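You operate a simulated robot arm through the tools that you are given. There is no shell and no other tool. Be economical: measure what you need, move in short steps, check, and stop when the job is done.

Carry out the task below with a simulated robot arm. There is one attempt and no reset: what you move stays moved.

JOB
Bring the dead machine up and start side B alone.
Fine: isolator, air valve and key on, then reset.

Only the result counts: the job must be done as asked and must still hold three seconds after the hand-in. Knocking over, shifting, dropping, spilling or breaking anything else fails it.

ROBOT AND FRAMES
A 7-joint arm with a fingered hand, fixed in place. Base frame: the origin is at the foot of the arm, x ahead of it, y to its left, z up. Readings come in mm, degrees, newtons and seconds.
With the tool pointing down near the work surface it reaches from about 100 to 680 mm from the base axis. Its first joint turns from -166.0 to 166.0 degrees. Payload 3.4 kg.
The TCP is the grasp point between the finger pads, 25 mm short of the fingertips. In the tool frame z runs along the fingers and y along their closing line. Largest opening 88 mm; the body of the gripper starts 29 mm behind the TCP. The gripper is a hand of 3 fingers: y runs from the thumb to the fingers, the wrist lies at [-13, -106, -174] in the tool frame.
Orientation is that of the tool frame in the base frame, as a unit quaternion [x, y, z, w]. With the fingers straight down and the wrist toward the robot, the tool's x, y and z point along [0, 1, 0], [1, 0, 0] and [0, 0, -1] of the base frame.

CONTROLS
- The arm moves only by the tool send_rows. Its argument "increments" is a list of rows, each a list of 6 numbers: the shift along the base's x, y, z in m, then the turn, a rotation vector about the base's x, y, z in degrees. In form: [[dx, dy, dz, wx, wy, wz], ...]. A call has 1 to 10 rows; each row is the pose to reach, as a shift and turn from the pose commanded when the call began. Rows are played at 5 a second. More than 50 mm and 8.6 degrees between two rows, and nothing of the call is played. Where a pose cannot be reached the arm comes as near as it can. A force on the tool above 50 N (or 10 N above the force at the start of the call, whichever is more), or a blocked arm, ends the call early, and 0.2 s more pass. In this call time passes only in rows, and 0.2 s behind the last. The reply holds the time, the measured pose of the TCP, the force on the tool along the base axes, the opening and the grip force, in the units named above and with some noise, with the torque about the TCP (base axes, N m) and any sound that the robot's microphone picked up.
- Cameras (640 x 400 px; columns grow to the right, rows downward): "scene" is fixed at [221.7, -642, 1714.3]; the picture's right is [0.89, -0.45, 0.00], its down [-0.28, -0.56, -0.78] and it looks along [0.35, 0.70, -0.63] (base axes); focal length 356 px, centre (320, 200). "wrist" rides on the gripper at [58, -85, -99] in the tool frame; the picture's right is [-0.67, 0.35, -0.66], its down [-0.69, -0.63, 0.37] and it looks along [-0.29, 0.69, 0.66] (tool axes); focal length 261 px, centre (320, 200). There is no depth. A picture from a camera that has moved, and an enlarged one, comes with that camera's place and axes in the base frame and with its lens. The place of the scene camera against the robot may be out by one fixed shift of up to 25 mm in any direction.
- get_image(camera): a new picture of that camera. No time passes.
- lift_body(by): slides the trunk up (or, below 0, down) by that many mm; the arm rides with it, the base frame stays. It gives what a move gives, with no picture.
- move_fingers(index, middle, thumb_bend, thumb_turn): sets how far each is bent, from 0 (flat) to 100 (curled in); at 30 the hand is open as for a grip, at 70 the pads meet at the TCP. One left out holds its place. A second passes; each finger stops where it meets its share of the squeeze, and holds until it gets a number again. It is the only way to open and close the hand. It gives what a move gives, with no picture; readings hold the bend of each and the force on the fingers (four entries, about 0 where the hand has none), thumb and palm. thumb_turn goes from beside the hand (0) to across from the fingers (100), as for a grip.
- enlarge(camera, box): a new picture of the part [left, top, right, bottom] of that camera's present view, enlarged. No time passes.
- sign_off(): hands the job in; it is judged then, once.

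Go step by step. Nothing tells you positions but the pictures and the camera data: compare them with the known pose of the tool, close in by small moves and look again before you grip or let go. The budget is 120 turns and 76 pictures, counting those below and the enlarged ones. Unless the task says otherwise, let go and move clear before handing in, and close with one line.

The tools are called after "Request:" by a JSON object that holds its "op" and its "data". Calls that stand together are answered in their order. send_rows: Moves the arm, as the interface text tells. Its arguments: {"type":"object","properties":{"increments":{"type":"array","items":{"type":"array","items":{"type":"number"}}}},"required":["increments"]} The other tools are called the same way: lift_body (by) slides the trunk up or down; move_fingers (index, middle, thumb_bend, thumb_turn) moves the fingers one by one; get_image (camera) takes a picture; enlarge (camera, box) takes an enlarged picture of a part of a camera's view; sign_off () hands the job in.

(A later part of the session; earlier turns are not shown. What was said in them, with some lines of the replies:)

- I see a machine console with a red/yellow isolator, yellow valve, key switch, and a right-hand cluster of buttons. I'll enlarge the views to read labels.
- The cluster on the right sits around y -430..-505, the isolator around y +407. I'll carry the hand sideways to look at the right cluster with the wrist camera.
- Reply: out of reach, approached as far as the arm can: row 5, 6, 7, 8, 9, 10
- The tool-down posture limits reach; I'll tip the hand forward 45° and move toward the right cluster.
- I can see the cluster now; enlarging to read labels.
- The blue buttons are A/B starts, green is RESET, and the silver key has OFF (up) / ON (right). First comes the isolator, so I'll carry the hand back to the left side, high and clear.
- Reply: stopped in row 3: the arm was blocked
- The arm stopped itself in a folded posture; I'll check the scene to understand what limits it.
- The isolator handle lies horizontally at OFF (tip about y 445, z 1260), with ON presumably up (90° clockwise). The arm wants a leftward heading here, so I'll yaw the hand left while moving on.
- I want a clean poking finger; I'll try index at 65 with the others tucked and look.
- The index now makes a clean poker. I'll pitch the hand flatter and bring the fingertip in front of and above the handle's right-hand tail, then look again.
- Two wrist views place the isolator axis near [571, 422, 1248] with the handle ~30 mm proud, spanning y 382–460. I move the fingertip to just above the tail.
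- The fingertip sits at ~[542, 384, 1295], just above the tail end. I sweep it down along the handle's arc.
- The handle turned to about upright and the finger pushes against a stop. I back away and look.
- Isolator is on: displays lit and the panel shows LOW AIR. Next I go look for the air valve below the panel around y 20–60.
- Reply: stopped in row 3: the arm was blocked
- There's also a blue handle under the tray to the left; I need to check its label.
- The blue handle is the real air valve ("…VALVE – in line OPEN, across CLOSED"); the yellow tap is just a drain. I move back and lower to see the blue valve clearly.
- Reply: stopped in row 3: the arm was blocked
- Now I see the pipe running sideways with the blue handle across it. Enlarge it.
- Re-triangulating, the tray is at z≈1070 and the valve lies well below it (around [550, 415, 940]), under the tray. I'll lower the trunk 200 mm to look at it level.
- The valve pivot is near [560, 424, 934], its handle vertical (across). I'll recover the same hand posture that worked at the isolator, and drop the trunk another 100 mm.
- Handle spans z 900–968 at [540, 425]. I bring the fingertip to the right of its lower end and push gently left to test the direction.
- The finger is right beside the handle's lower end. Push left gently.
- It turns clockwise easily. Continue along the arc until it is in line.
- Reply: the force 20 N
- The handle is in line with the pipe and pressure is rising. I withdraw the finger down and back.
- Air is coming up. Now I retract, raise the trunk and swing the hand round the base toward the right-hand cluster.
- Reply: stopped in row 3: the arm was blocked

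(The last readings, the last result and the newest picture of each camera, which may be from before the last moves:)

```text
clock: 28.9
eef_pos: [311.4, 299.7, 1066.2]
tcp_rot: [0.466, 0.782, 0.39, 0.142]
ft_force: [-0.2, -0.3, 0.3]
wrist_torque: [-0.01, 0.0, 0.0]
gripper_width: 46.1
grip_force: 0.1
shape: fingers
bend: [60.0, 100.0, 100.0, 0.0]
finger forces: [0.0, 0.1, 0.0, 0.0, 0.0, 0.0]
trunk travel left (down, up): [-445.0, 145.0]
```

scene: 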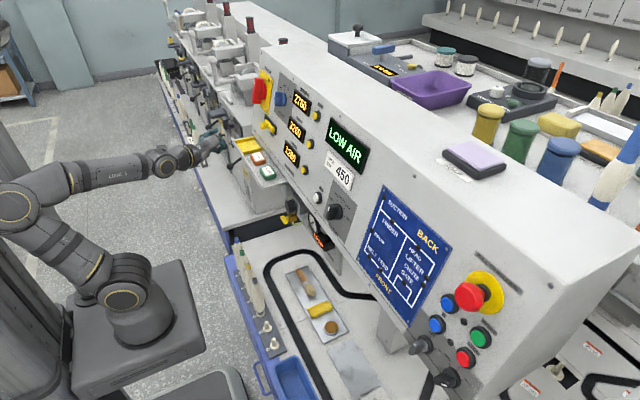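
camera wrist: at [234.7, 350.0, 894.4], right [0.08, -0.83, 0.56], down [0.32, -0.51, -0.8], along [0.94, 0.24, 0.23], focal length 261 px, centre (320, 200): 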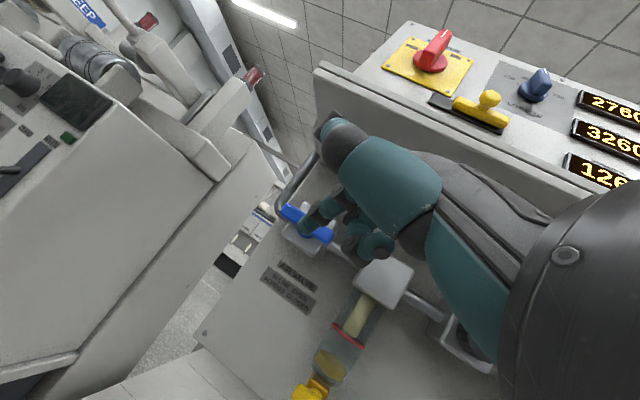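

Swing around the base axis with the hand following.

Request:
{"op": "send_rows", "data": {"increments": [[0.0286, -0.0367, 0.012, 0, 0, -6.2], [0.0552, -0.075, 0.024, 0, 0, -12.4], [0.0774, -0.1159, 0.036, 0, 0, -18.6], [0.0949, -0.159, 0.048, 0, 0, -24.8], [0.1077, -0.2037, 0.06, 0, 0, -31], [0.1156, -0.2495, 0.07, 0, 0, -37.2], [0.1186, -0.296, 0.08, 0, 0, -43.4], [0.1166, -0.3424, 0.09, 0, 0, -49.6], [0.1094, -0.3884, 0.1, 0, 0, -55.8], [0.0973, -0.4333, 0.11, 0, 0, -62]]}}

Request:
{"op": "enlarge", "data": {"camera": "scene", "box": [200, 80, 400, 260]}}

```text
clock: 29.5
eef_pos: [321.2, 289.7, 1053.0]
tcp_rot: [0.48, 0.794, 0.355, 0.117]
ft_force: [0.0, 0.5, -0.1]
wrist_torque: [-0.01, -0.02, 0.0]
gripper_width: 46.2
grip_force: 0.0
shape: fingers
bend: [60.0, 100.0, 100.0, 0.0]
finger forces: [0.1, 0.0, 0.0, 0.0, 0.0, 0.0]
trunk travel left (down, up): [-445.0, 145.0]
stopped in row 3: the arm was blocked; the commanded pose is now the measured one
```

```text
2.22 times, centred on (300, 170) of scene
camera zoom: at [221.7, -642.0, 1714.3], right [0.89, -0.45, 0.0], down [-0.28, -0.56, -0.78], along [0.35, 0.7, -0.63], focal length 792 px, centre (364, 267)
```

zoom: 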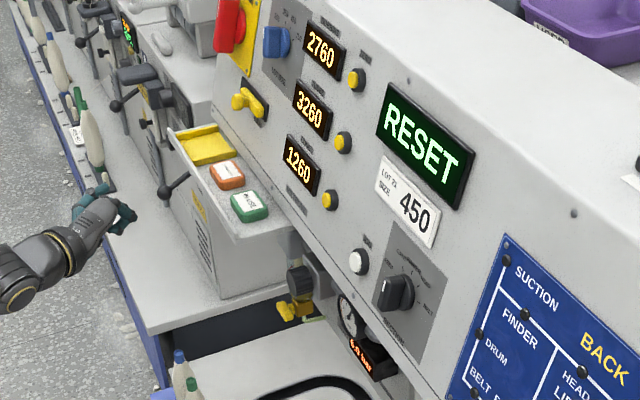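

Panel now shows RESET, air 6.0 bar. The arm is near a fold limit; I'll move up and out before swinging.

Request:
{"op": "send_rows", "data": {"increments": [[0.005, 0.01, 0.04, 0, 0, 0], [0.01, 0.02, 0.08, 0, 0, 0], [0.015, 0.03, 0.12, 0, 0, 0], [0.02, 0.03, 0.16, 0, 0, 0], [0.02, 0.03, 0.2, 0, 0, 0]]}}

Request:
{"op": "get_image", "data": {"camera": "scene"}}

```text
clock: 30.1
eef_pos: [347.5, 313.0, 1086.1]
tcp_rot: [0.502, 0.803, 0.317, 0.058]
ft_force: [0.6, 0.4, 0.5]
wrist_torque: [0.0, 0.0, 0.0]
gripper_width: 46.4
grip_force: 0.0
shape: fingers
bend: [60.0, 100.0, 100.0, 0.0]
finger forces: [0.1, 0.1, 0.0, 0.0, 0.0, 0.0]
trunk travel left (down, up): [-445.0, 145.0]
stopped in row 3: the arm was blocked; the commanded pose is now the measured one
```

```text
32 pictures are left
```

scene: 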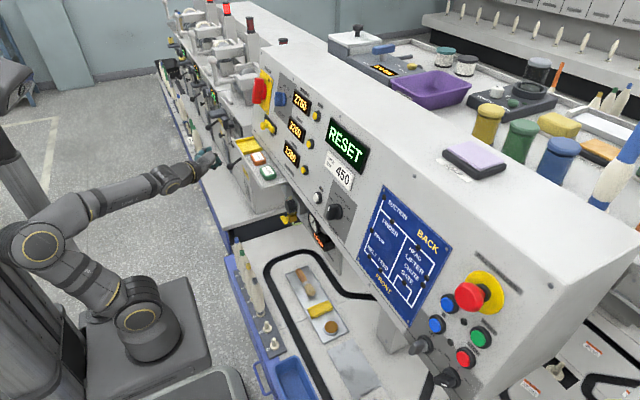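

The wrist is at its bend limit in this folded pose; I'll turn the hand downward (as at the start) while rising.

Request:
{"op": "send_rows", "data": {"increments": [[0.005, 0.005, 0.02, -5.3, 3.4, 3.1], [0.01, 0.01, 0.045, -10.6, 6.8, 6.2], [0.01, 0.01, 0.07, -15.9, 10.2, 9.2], [0.01, 0.01, 0.1, -21.1, 13.7, 12.3], [0.01, 0.01, 0.13, -26.4, 17.1, 15.3], [0.01, 0.01, 0.16, -31.7, 20.5, 18.4]]}}

```text
clock: 31.5
eef_pos: [356.3, 322.2, 1247.8]
tcp_rot: [0.382, 0.924, 0.0, -0.001]
ft_force: [0.2, -0.7, 0.4]
wrist_torque: [-0.05, 0.03, 0.02]
gripper_width: 46.3
grip_force: 0.0
shape: fingers
bend: [60.0, 100.0, 100.0, 0.0]
finger forces: [0.0, 0.0, 0.1, 0.0, 0.1, 0.0]
trunk travel left (down, up): [-445.0, 145.0]
```

Good, free again. Now swing around to the right.

Request:
{"op": "send_rows", "data": {"increments": [[0.0151, -0.0424, 0.005, 0, 0, -5], [0.0274, -0.0872, 0.01, 0, 0, -10.5], [0.0347, -0.1315, 0.015, 0, 0, -16], [0.0371, -0.1752, 0.02, 0, 0, -21.5], [0.0494, -0.2135, 0.025, 0, 0, -27], [0.0585, -0.2565, 0.03, 0, 0, -33], [0.0631, -0.3002, 0.03, 0, 0, -39], [0.0631, -0.3442, 0.03, 0, 0, -45], [0.0585, -0.3879, 0.03, 0, 0, -51], [0.0494, -0.4309, 0.03, 0, 0, -57]]}}

Request:
{"op": "send_rows", "data": {"increments": [[-0.014, -0.042, 0, 0, 0, -5], [-0.03, -0.083, 0, 0, 0, -10], [-0.045, -0.125, 0, 0, 0, -14], [-0.055, -0.168, -0.005, 0, 0, -14], [-0.06, -0.21, -0.01, 0, 0, -14], [-0.06, -0.25, -0.02, 0, 0, -14]]}}

```text
clock: 33.7
eef_pos: [404.4, -108.6, 1279.5]
tcp_rot: [0.776, 0.63, 0.001, 0.001]
ft_force: [0.0, 0.3, -0.2]
wrist_torque: [-0.01, -0.02, 0.0]
gripper_width: 46.5
grip_force: 0.0
shape: fingers
bend: [60.0, 100.0, 100.0, 0.0]
finger forces: [0.0, 0.0, 0.1, 0.0, 0.0, 0.0]
trunk travel left (down, up): [-445.0, 145.0]
```

```text
clock: 35.1
eef_pos: [337.9, -328.9, 1258.4]
tcp_rot: [0.847, 0.531, 0.001, 0.0]
ft_force: [-0.9, -0.9, 0.0]
wrist_torque: [0.0, -0.01, -0.01]
gripper_width: 46.3
grip_force: 0.1
shape: fingers
bend: [60.0, 100.0, 100.0, 0.0]
finger forces: [0.0, 0.0, 0.1, 0.1, 0.0, 0.1]
out of reach, approached as far as the arm can: row 5, 6
trunk travel left (down, up): [-445.0, 145.0]
```

Now tip the hand forward to face the cluster.

Request:
{"op": "send_rows", "data": {"increments": [[0.0, -0.01, -0.01, -3.6, -7.5, 0], [0.0, -0.02, -0.02, -7.2, -15, 0], [0.0, -0.03, -0.03, -10.9, -22.5, 0], [0.005, -0.04, -0.04, -14.5, -30, 0], [0.01, -0.05, -0.05, -18.1, -37.5, 0], [0.015, -0.055, -0.06, -21.8, -45, 0]]}}

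Request:
{"op": "get_image", "data": {"camera": "wrist"}}

```text
clock: 36.5
eef_pos: [354.7, -383.7, 1199.0]
tcp_rot: [0.768, 0.48, 0.226, 0.359]
ft_force: [0.2, 0.1, -0.2]
wrist_torque: [-0.01, -0.02, 0.0]
gripper_width: 46.0
grip_force: 0.1
shape: fingers
bend: [60.0, 100.0, 100.0, 0.0]
finger forces: [0.1, 0.0, 0.0, 0.0, 0.1, 0.0]
trunk travel left (down, up): [-445.0, 145.0]
```

```text
31 pictures are left
camera wrist: at [262.8, -274.1, 1197.8], right [-0.54, -0.48, 0.69], down [-0.41, -0.56, -0.72], along [0.73, -0.67, 0.11], focal length 261 px, centre (320, 200)
```

wrist: 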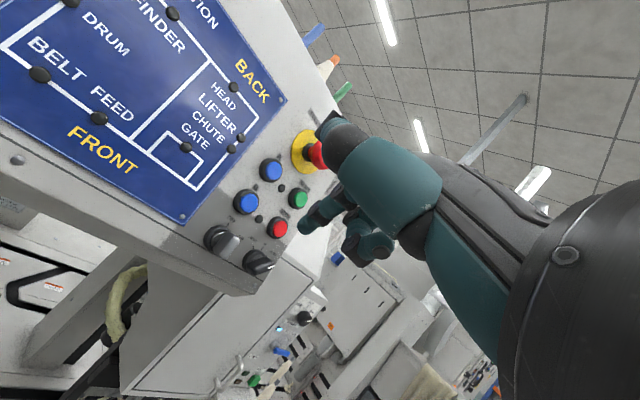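

Request:
{"op": "enlarge", "data": {"camera": "wrist", "box": [190, 130, 350, 290]}}

Request:
{"op": "enlarge", "data": {"camera": "scene", "box": [395, 265, 525, 400]}}

```text
2.50 times, centred on (270, 210) of wrist
camera zoom: at [262.8, -274.1, 1197.8], right [-0.54, -0.48, 0.69], down [-0.41, -0.56, -0.72], along [0.73, -0.67, 0.11], focal length 652 px, centre (445, 175)
```

zoom: 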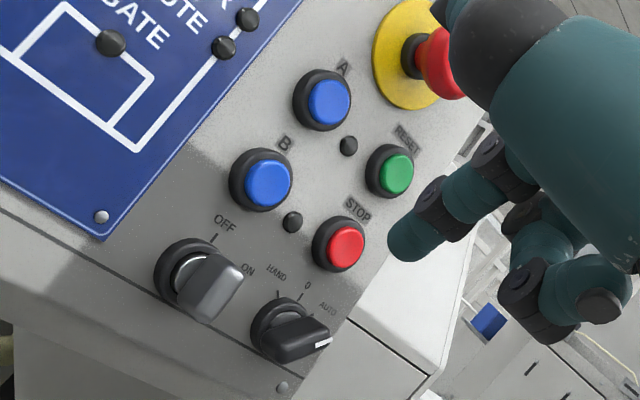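

```text
2.96 times, centred on (460, 332) of scene
camera zoom: at [221.7, -642.0, 1714.3], right [0.89, -0.45, 0.0], down [-0.28, -0.56, -0.78], along [0.35, 0.7, -0.63], focal length 1055 px, centre (-95, -193)
```

zoom: 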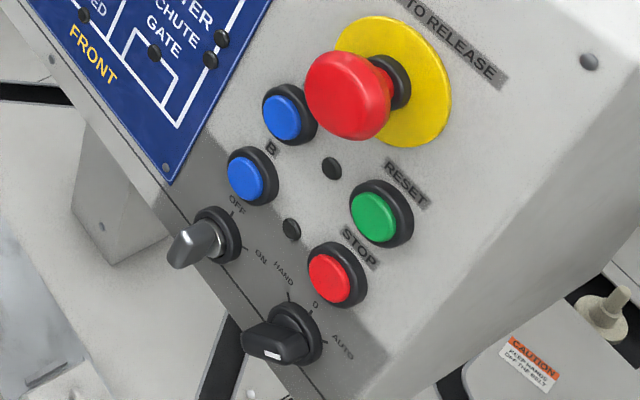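

Reset/B/Stop caps are at about x 530–545 (B at y -442, z 1171; RESET at y -505, z 1220), and the key bow is vertical near [507, -444, 1125]. Bring the index tip to its upper left.

Request:
{"op": "send_rows", "data": {"increments": [[0.025, -0.008, -0.015, 0, 0, 0], [0.05, -0.016, -0.03, 0, 0, 0], [0.075, -0.025, -0.045, 0, 0, 0], [0.093, -0.033, -0.052, 0, 0, 0]]}}

Request:
{"op": "get_image", "data": {"camera": "wrist"}}

Request:
{"op": "enlarge", "data": {"camera": "scene", "box": [375, 275, 505, 400]}}

```text
clock: 37.5
eef_pos: [448.6, -417.6, 1147.4]
tcp_rot: [0.768, 0.482, 0.225, 0.358]
ft_force: [0.4, 0.2, 0.0]
wrist_torque: [0.01, 0.0, 0.02]
gripper_width: 46.3
grip_force: 0.0
shape: fingers
bend: [60.0, 100.0, 100.0, 0.0]
finger forces: [0.0, 0.1, 0.1, 0.1, 0.0, 0.1]
trunk travel left (down, up): [-445.0, 145.0]
```

```text
28 pictures are left
camera wrist: at [356.9, -307.1, 1146.7], right [-0.54, -0.48, 0.69], down [-0.41, -0.56, -0.72], along [0.73, -0.67, 0.11], focal length 261 px, centre (320, 200)
```

wrist: 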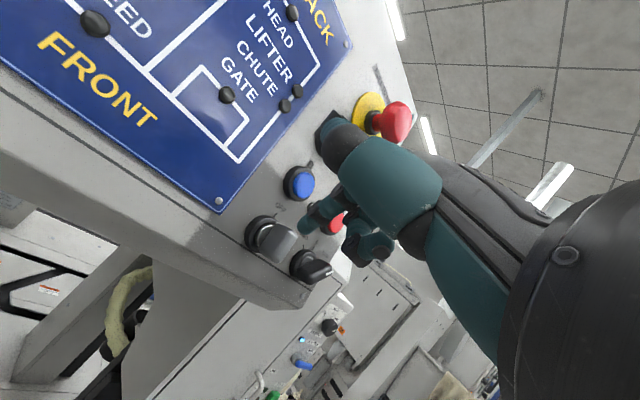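

```text
3.20 times, centred on (440, 338) of scene
camera zoom: at [221.7, -642.0, 1714.3], right [0.89, -0.45, 0.0], down [-0.28, -0.56, -0.78], along [0.35, 0.7, -0.63], focal length 1140 px, centre (-64, -240)
```

zoom: 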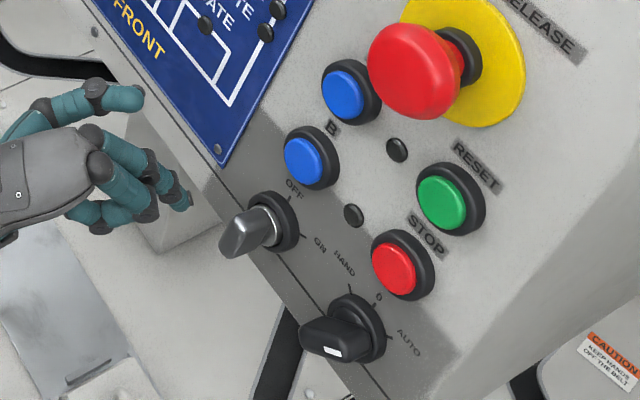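

The key bow stands vertical just right of and below the fingertip. I go in beside it and sweep over the top to the right.

Request:
{"op": "send_rows", "data": {"increments": [[0.015, 0.0, -0.003, 0, 0, 0], [0.03, 0.0, -0.005, 0, 0, 0], [0.032, -0.006, -0.006, 0, 0, 0], [0.032, -0.012, -0.003, 0, 0, 0]]}}

Request:
{"op": "enlarge", "data": {"camera": "wrist", "box": [200, 120, 400, 300]}}

```text
clock: 38.5
eef_pos: [477.8, -429.8, 1144.3]
tcp_rot: [0.768, 0.481, 0.225, 0.358]
ft_force: [-0.1, 0.0, 0.4]
wrist_torque: [-0.01, -0.03, -0.01]
gripper_width: 46.0
grip_force: 0.0
shape: fingers
bend: [60.0, 100.0, 100.0, 0.0]
finger forces: [0.1, 0.0, 0.1, 0.0, 0.1, 0.0]
trunk travel left (down, up): [-445.0, 145.0]
```

```text
2.22 times, centred on (300, 210) of wrist
camera zoom: at [386.5, -319.4, 1143.8], right [-0.54, -0.48, 0.69], down [-0.41, -0.56, -0.72], along [0.73, -0.67, 0.11], focal length 579 px, centre (364, 178)
```

zoom: 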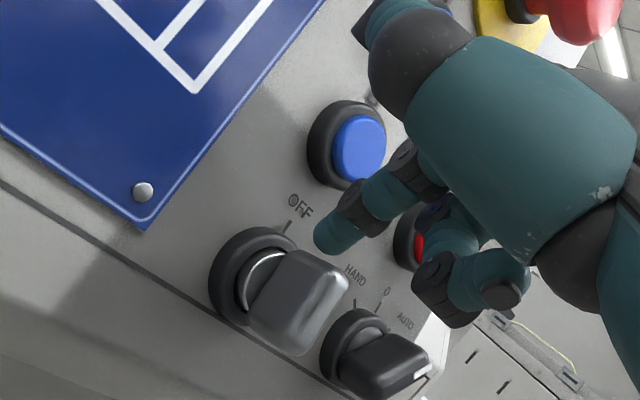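

The finger is passing just above the bow; I step back left, go 11 mm lower, and push right again.

Request:
{"op": "send_rows", "data": {"increments": [[0.0, 0.013, 0.0, 0, 0, 0], [0.0, 0.014, -0.012, 0, 0, 0], [0.0, 0.004, -0.012, 0, 0, 0], [0.0, -0.003, -0.011, 0, 0, 0], [0.0, -0.009, -0.008, 0, 0, 0], [0.0, -0.015, -0.005, 0, 0, 0]]}}

Request:
{"op": "enlarge", "data": {"camera": "wrist", "box": [200, 120, 400, 300]}}

```text
clock: 39.9
eef_pos: [479.4, -443.4, 1139.8]
tcp_rot: [0.768, 0.481, 0.225, 0.359]
ft_force: [1.3, 0.5, 1.0]
wrist_torque: [0.02, -0.01, -0.04]
gripper_width: 46.3
grip_force: 0.4
shape: fingers
bend: [60.0, 100.0, 100.0, 0.0]
finger forces: [0.6, 0.0, 0.0, 0.0, 0.1, 0.1]
trunk travel left (down, up): [-445.0, 145.0]
```

```text
2.22 times, centred on (300, 210) of wrist
camera zoom: at [386.8, -332.7, 1138.9], right [-0.54, -0.48, 0.69], down [-0.41, -0.56, -0.72], along [0.73, -0.67, 0.11], focal length 579 px, centre (364, 178)
```

zoom: 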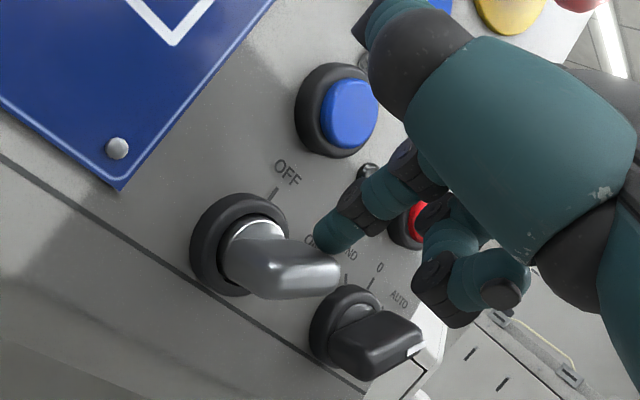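

The key is turning. Continue pressing down on its right wing.

Request:
{"op": "send_rows", "data": {"increments": [[0.0, -0.005, -0.003, 0, 0, 0], [0.0, -0.008, -0.008, 0, 0, 0], [0.0, -0.009, -0.013, 0, 0, 0], [0.0, -0.009, -0.017, 0, 0, 0]]}}

Request:
{"op": "enlarge", "data": {"camera": "wrist", "box": [200, 120, 400, 300]}}

```text
clock: 40.9
eef_pos: [477.6, -452.7, 1123.6]
tcp_rot: [0.768, 0.48, 0.225, 0.359]
ft_force: [-1.1, -4.2, 7.7]
wrist_torque: [0.0, -0.19, -0.1]
gripper_width: 44.9
grip_force: 3.3
shape: fingers
bend: [53.0, 100.0, 100.0, 0.0]
finger forces: [7.3, 0.0, 0.0, 0.1, 0.0, 0.0]
trunk travel left (down, up): [-445.0, 145.0]
```

```text
2.22 times, centred on (300, 210) of wrist
camera zoom: at [386.3, -342.5, 1122.8], right [-0.54, -0.48, 0.69], down [-0.41, -0.56, -0.72], along [0.73, -0.67, 0.11], focal length 579 px, centre (364, 178)
```

zoom: 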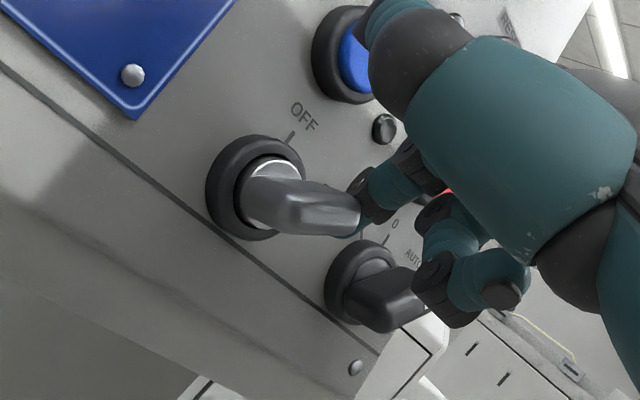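

Resistance rose, so the key is likely at its stop. I lift off, back away, and inspect.

Request:
{"op": "send_rows", "data": {"increments": [[0.0, 0.0, 0.012, 0, 0, 0], [-0.03, 0.005, 0.016, 0, 0, 0], [-0.07, 0.015, 0.02, 0, 0, 0], [-0.11, 0.03, 0.03, 0, 0, 0]]}}

Request:
{"op": "enlarge", "data": {"camera": "wrist", "box": [190, 130, 350, 290]}}

Request:
{"op": "get_image", "data": {"camera": "scene"}}

```text
clock: 41.9
eef_pos: [369.6, -423.7, 1149.9]
tcp_rot: [0.767, 0.482, 0.226, 0.358]
ft_force: [0.5, -0.6, 0.2]
wrist_torque: [-0.02, -0.01, -0.04]
gripper_width: 46.3
grip_force: 0.1
shape: fingers
bend: [60.0, 100.0, 100.0, 0.0]
finger forces: [0.0, 0.0, 0.0, 0.0, 0.0, 0.1]
trunk travel left (down, up): [-445.0, 145.0]
```

```text
2.50 times, centred on (270, 210) of wrist
camera zoom: at [278.1, -312.7, 1148.5], right [-0.54, -0.48, 0.69], down [-0.41, -0.56, -0.72], along [0.73, -0.67, 0.11], focal length 652 px, centre (445, 175)
```

zoom: 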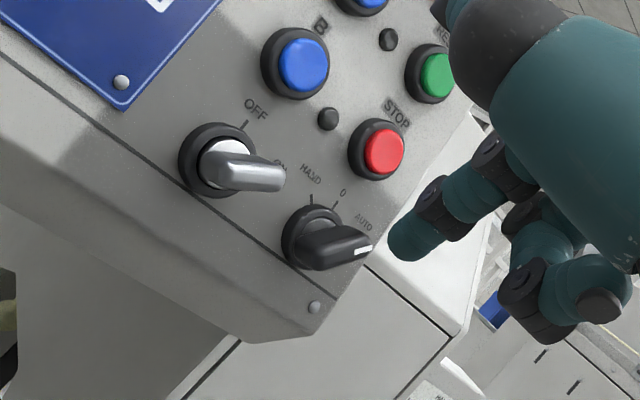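

```text
22 pictures are left
```

scene: 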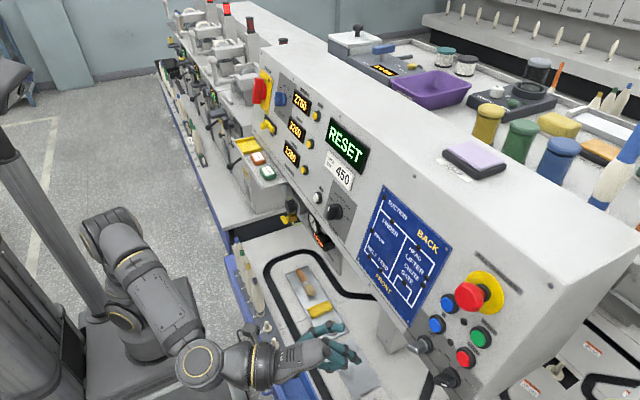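

The key now lies horizontal at ON and the panel still asks RESET. I pitch the hand level so the knuckles stay clear of the e-stop, and stage in front of RESET.

Request:
{"op": "send_rows", "data": {"increments": [[0.0, -0.01, 0.01, -3.3, -6.75, 0], [0.0, -0.02, 0.02, -6.5, -13.5, 0], [0.0, -0.03, 0.03, -9.8, -20.25, 0], [0.005, -0.04, 0.035, -13, -27, 0], [0.01, -0.05, 0.04, -16.3, -33.75, 0], [0.02, -0.055, 0.045, -19.6, -40.5, 0]]}}

Request:
{"op": "get_image", "data": {"camera": "wrist"}}

```text
clock: 43.3
eef_pos: [389.9, -477.9, 1197.1]
tcp_rot: [0.57, 0.359, 0.393, 0.625]
ft_force: [-0.8, 0.7, 0.2]
wrist_torque: [0.01, 0.0, 0.03]
gripper_width: 46.3
grip_force: 0.1
shape: fingers
bend: [60.0, 100.0, 100.0, 0.0]
finger forces: [0.0, 0.1, 0.0, 0.0, 0.1, 0.0]
trunk travel left (down, up): [-445.0, 145.0]
```

```text
21 pictures are left
camera wrist: at [333.3, -384.3, 1103.9], right [-0.91, -0.31, 0.29], down [0.08, -0.8, -0.59], along [0.41, -0.52, 0.75], focal length 261 px, centre (320, 200)
```

wrist: 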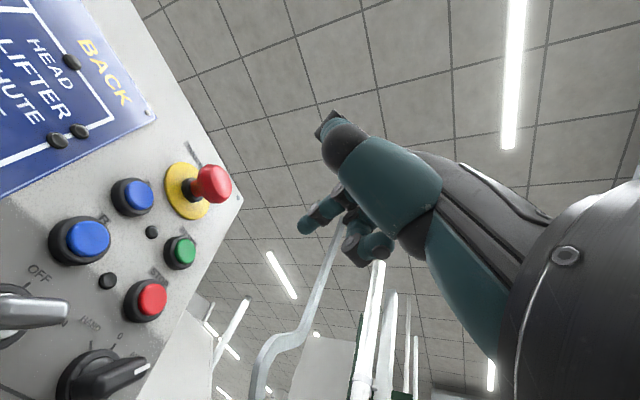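

RESET cap ≈ [539, -500, 1217]; the tip is at [416, -483, 1213]. Approach to ~14 mm in front.

Request:
{"op": "send_rows", "data": {"increments": [[0.03, -0.006, 0.002, 0, 0, 0], [0.06, -0.012, 0.004, 0, 0, 0], [0.09, -0.017, 0.004, 0, 0, 0], [0.107, -0.017, 0.004, 0, 0, 0]]}}

Request:
{"op": "get_image", "data": {"camera": "wrist"}}

Request:
{"op": "enlarge", "data": {"camera": "scene", "box": [395, 265, 525, 400]}}

```text
clock: 44.3
eef_pos: [496.5, -495.5, 1202.2]
tcp_rot: [0.571, 0.359, 0.393, 0.625]
ft_force: [0.1, 0.1, -0.2]
wrist_torque: [0.0, -0.04, -0.01]
gripper_width: 46.0
grip_force: 0.1
shape: fingers
bend: [60.0, 100.0, 100.0, 0.0]
finger forces: [0.0, 0.0, 0.1, 0.1, 0.0, 0.0]
trunk travel left (down, up): [-445.0, 145.0]
```

```text
20 pictures are left
camera wrist: at [440.3, -401.8, 1109.2], right [-0.91, -0.31, 0.29], down [0.08, -0.8, -0.59], along [0.41, -0.52, 0.75], focal length 261 px, centre (320, 200)
```

wrist: 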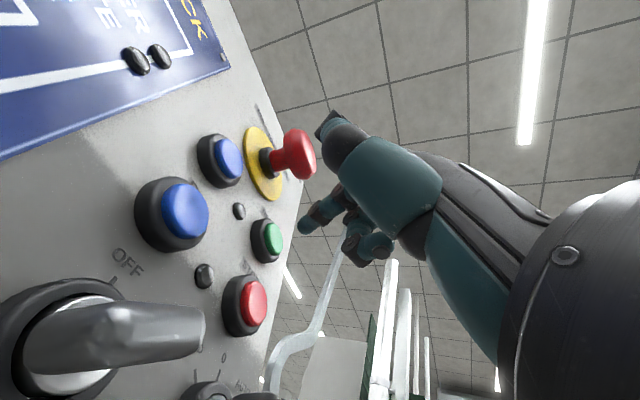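

```text
2.96 times, centred on (460, 332) of scene
camera zoom: at [221.7, -642.0, 1714.3], right [0.89, -0.45, 0.0], down [-0.28, -0.56, -0.78], along [0.35, 0.7, -0.63], focal length 1055 px, centre (-95, -193)
```

zoom: 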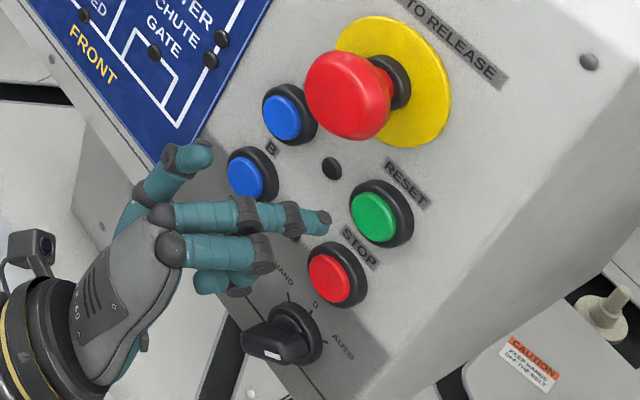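

Fingertip lines up with RESET. Press in gently.

Request:
{"op": "send_rows", "data": {"increments": [[0.008, -0.004, -0.001, 0, 0, 0], [0.014, -0.005, -0.002, 0, 0, 0], [0.019, -0.005, -0.003, 0, 0, 0], [0.023, -0.005, -0.004, 0, 0, 0]]}}

Request:
{"op": "enlarge", "data": {"camera": "scene", "box": [310, 100, 530, 380]}}

```text
clock: 45.3
eef_pos: [518.2, -499.7, 1199.2]
tcp_rot: [0.571, 0.359, 0.392, 0.625]
ft_force: [-1.9, -0.2, 1.1]
wrist_torque: [0.0, -0.07, 0.0]
gripper_width: 46.0
grip_force: 1.1
shape: fingers
bend: [60.0, 100.0, 100.0, 0.0]
finger forces: [2.7, 0.1, 0.0, 0.0, 0.1, 0.1]
trunk travel left (down, up): [-445.0, 145.0]
heard: click
```

```text
1.43 times, centred on (420, 240) of scene
camera zoom: at [221.7, -642.0, 1714.3], right [0.89, -0.45, 0.0], down [-0.28, -0.56, -0.78], along [0.35, 0.7, -0.63], focal length 509 px, centre (177, 143)
```

zoom: 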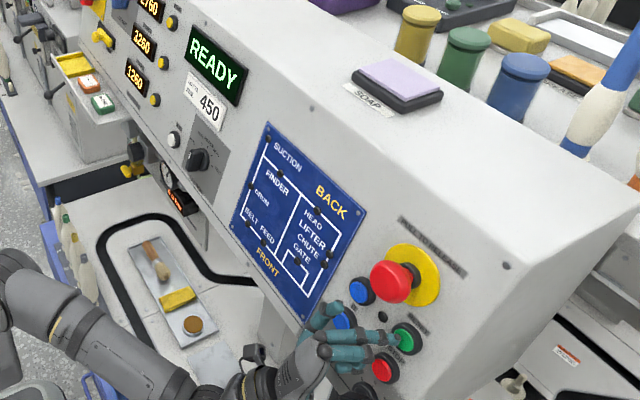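

Click heard and display READY. Back off and move to B, then verify alignment.

Request:
{"op": "send_rows", "data": {"increments": [[-0.025, 0.002, 0.0, 0, 0, 0], [-0.05, 0.01, 0.0, 0, 0, 0], [-0.05, 0.035, -0.02, 0, 0, 0], [-0.048, 0.064, -0.045, 0, 0, 0], [-0.035, 0.064, -0.047, 0, 0, 0]]}}

Request:
{"op": "get_image", "data": {"camera": "wrist"}}

Request:
{"op": "enlarge", "data": {"camera": "scene", "box": [395, 265, 525, 400]}}

```text
clock: 46.5
eef_pos: [483.9, -437.3, 1150.2]
tcp_rot: [0.572, 0.358, 0.391, 0.625]
ft_force: [0.3, 0.0, -0.7]
wrist_torque: [-0.03, -0.02, -0.03]
gripper_width: 46.0
grip_force: 0.1
shape: fingers
bend: [60.0, 100.0, 100.0, 0.0]
finger forces: [0.1, 0.1, 0.1, 0.0, 0.1, 0.1]
trunk travel left (down, up): [-445.0, 145.0]
```

```text
17 pictures are left
camera wrist: at [427.5, -343.9, 1057.1], right [-0.91, -0.31, 0.29], down [0.08, -0.8, -0.59], along [0.41, -0.52, 0.75], focal length 261 px, centre (320, 200)
```

wrist: 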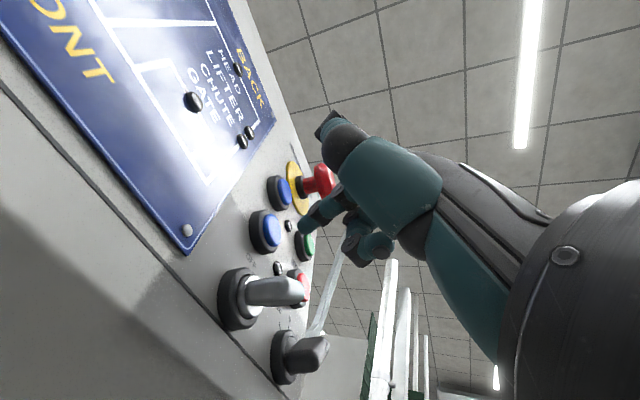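

```text
2.96 times, centred on (460, 332) of scene
camera zoom: at [221.7, -642.0, 1714.3], right [0.89, -0.45, 0.0], down [-0.28, -0.56, -0.78], along [0.35, 0.7, -0.63], focal length 1055 px, centre (-95, -193)
```

zoom: 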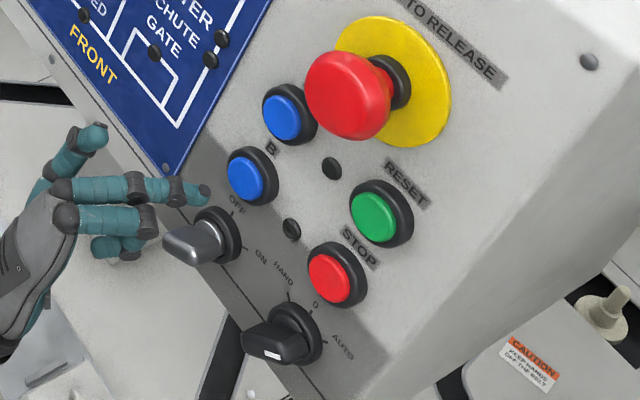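

Aligned with B. Press in.

Request:
{"op": "send_rows", "data": {"increments": [[0.009, 0, 0, 0, 0, 0], [0.016, 0, -0.001, 0, 0, 0], [0.021, 0, -0.002, 0, 0, 0], [0.025, 0, -0.003, 0, 0, 0]]}}

Request:
{"op": "enlarge", "data": {"camera": "scene", "box": [310, 100, 530, 380]}}

```text
clock: 47.5
eef_pos: [506.1, -436.8, 1148.9]
tcp_rot: [0.572, 0.359, 0.392, 0.625]
ft_force: [-4.2, 1.4, 0.5]
wrist_torque: [0.0, -0.1, 0.0]
gripper_width: 46.3
grip_force: 2.4
shape: fingers
bend: [60.0, 100.0, 100.0, 0.0]
finger forces: [4.9, 0.1, 0.1, 0.0, 0.0, 0.0]
trunk travel left (down, up): [-445.0, 145.0]
heard: click
```

```text
1.43 times, centred on (420, 240) of scene
camera zoom: at [221.7, -642.0, 1714.3], right [0.89, -0.45, 0.0], down [-0.28, -0.56, -0.78], along [0.35, 0.7, -0.63], focal length 509 px, centre (177, 143)
```

zoom: 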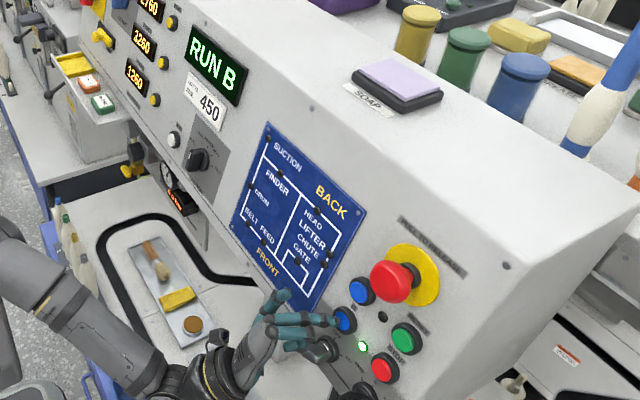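

RUN B is shown. I withdraw the hand clear and check once more.

Request:
{"op": "send_rows", "data": {"increments": [[-0.03, 0, 0, 0, 0, 0], [-0.07, 0.005, 0.0, 0, 0, 0], [-0.11, 0.015, 0.0, 0, 0, 0], [-0.14, 0.025, 0.0, 0, 0, 0]]}}

Request:
{"op": "get_image", "data": {"camera": "scene"}}

Request:
{"op": "enlarge", "data": {"camera": "scene", "box": [395, 265, 525, 400]}}

```text
clock: 48.5
eef_pos: [368.3, -410.5, 1150.5]
tcp_rot: [0.572, 0.359, 0.393, 0.624]
ft_force: [0.2, 0.6, -0.1]
wrist_torque: [0.01, 0.01, 0.01]
gripper_width: 46.1
grip_force: 0.1
shape: fingers
bend: [60.0, 100.0, 100.0, 0.0]
finger forces: [0.1, 0.0, 0.0, 0.0, 0.1, 0.1]
trunk travel left (down, up): [-445.0, 145.0]
```

```text
14 pictures are left
```

scene: 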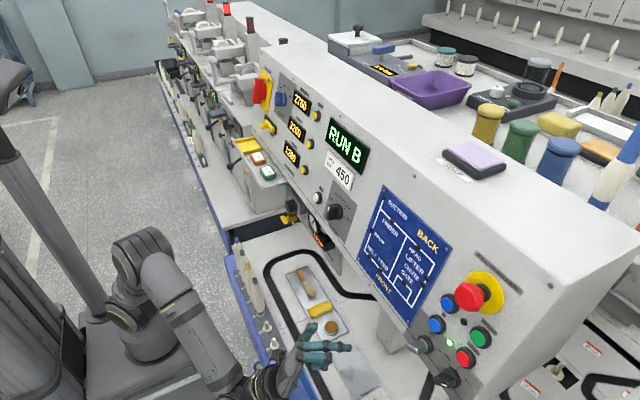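

```text
2.96 times, centred on (460, 332) of scene
camera zoom: at [221.7, -642.0, 1714.3], right [0.89, -0.45, 0.0], down [-0.28, -0.56, -0.78], along [0.35, 0.7, -0.63], focal length 1055 px, centre (-95, -193)
```

zoom: 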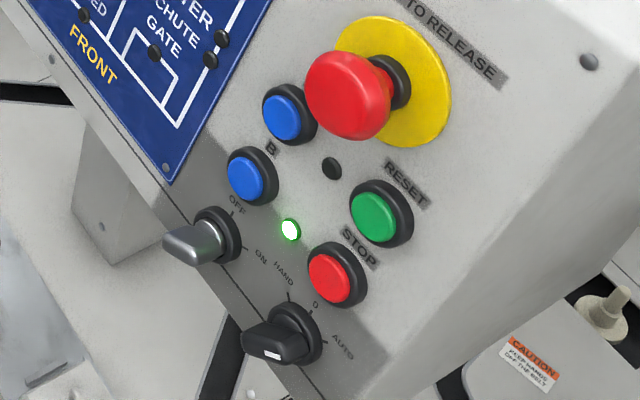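

The display reads RUN B, only the B lamp is lit, and the hand is clear, so I'm handing in.

Request:
{"op": "sign_off", "data": {}}

```text
The job is handed in.
```

The machine is up and side B alone is running: isolator, air valve and key are on, RESET and then B were pressed, and the display read RUN B with only the B lamp lit at hand-in.
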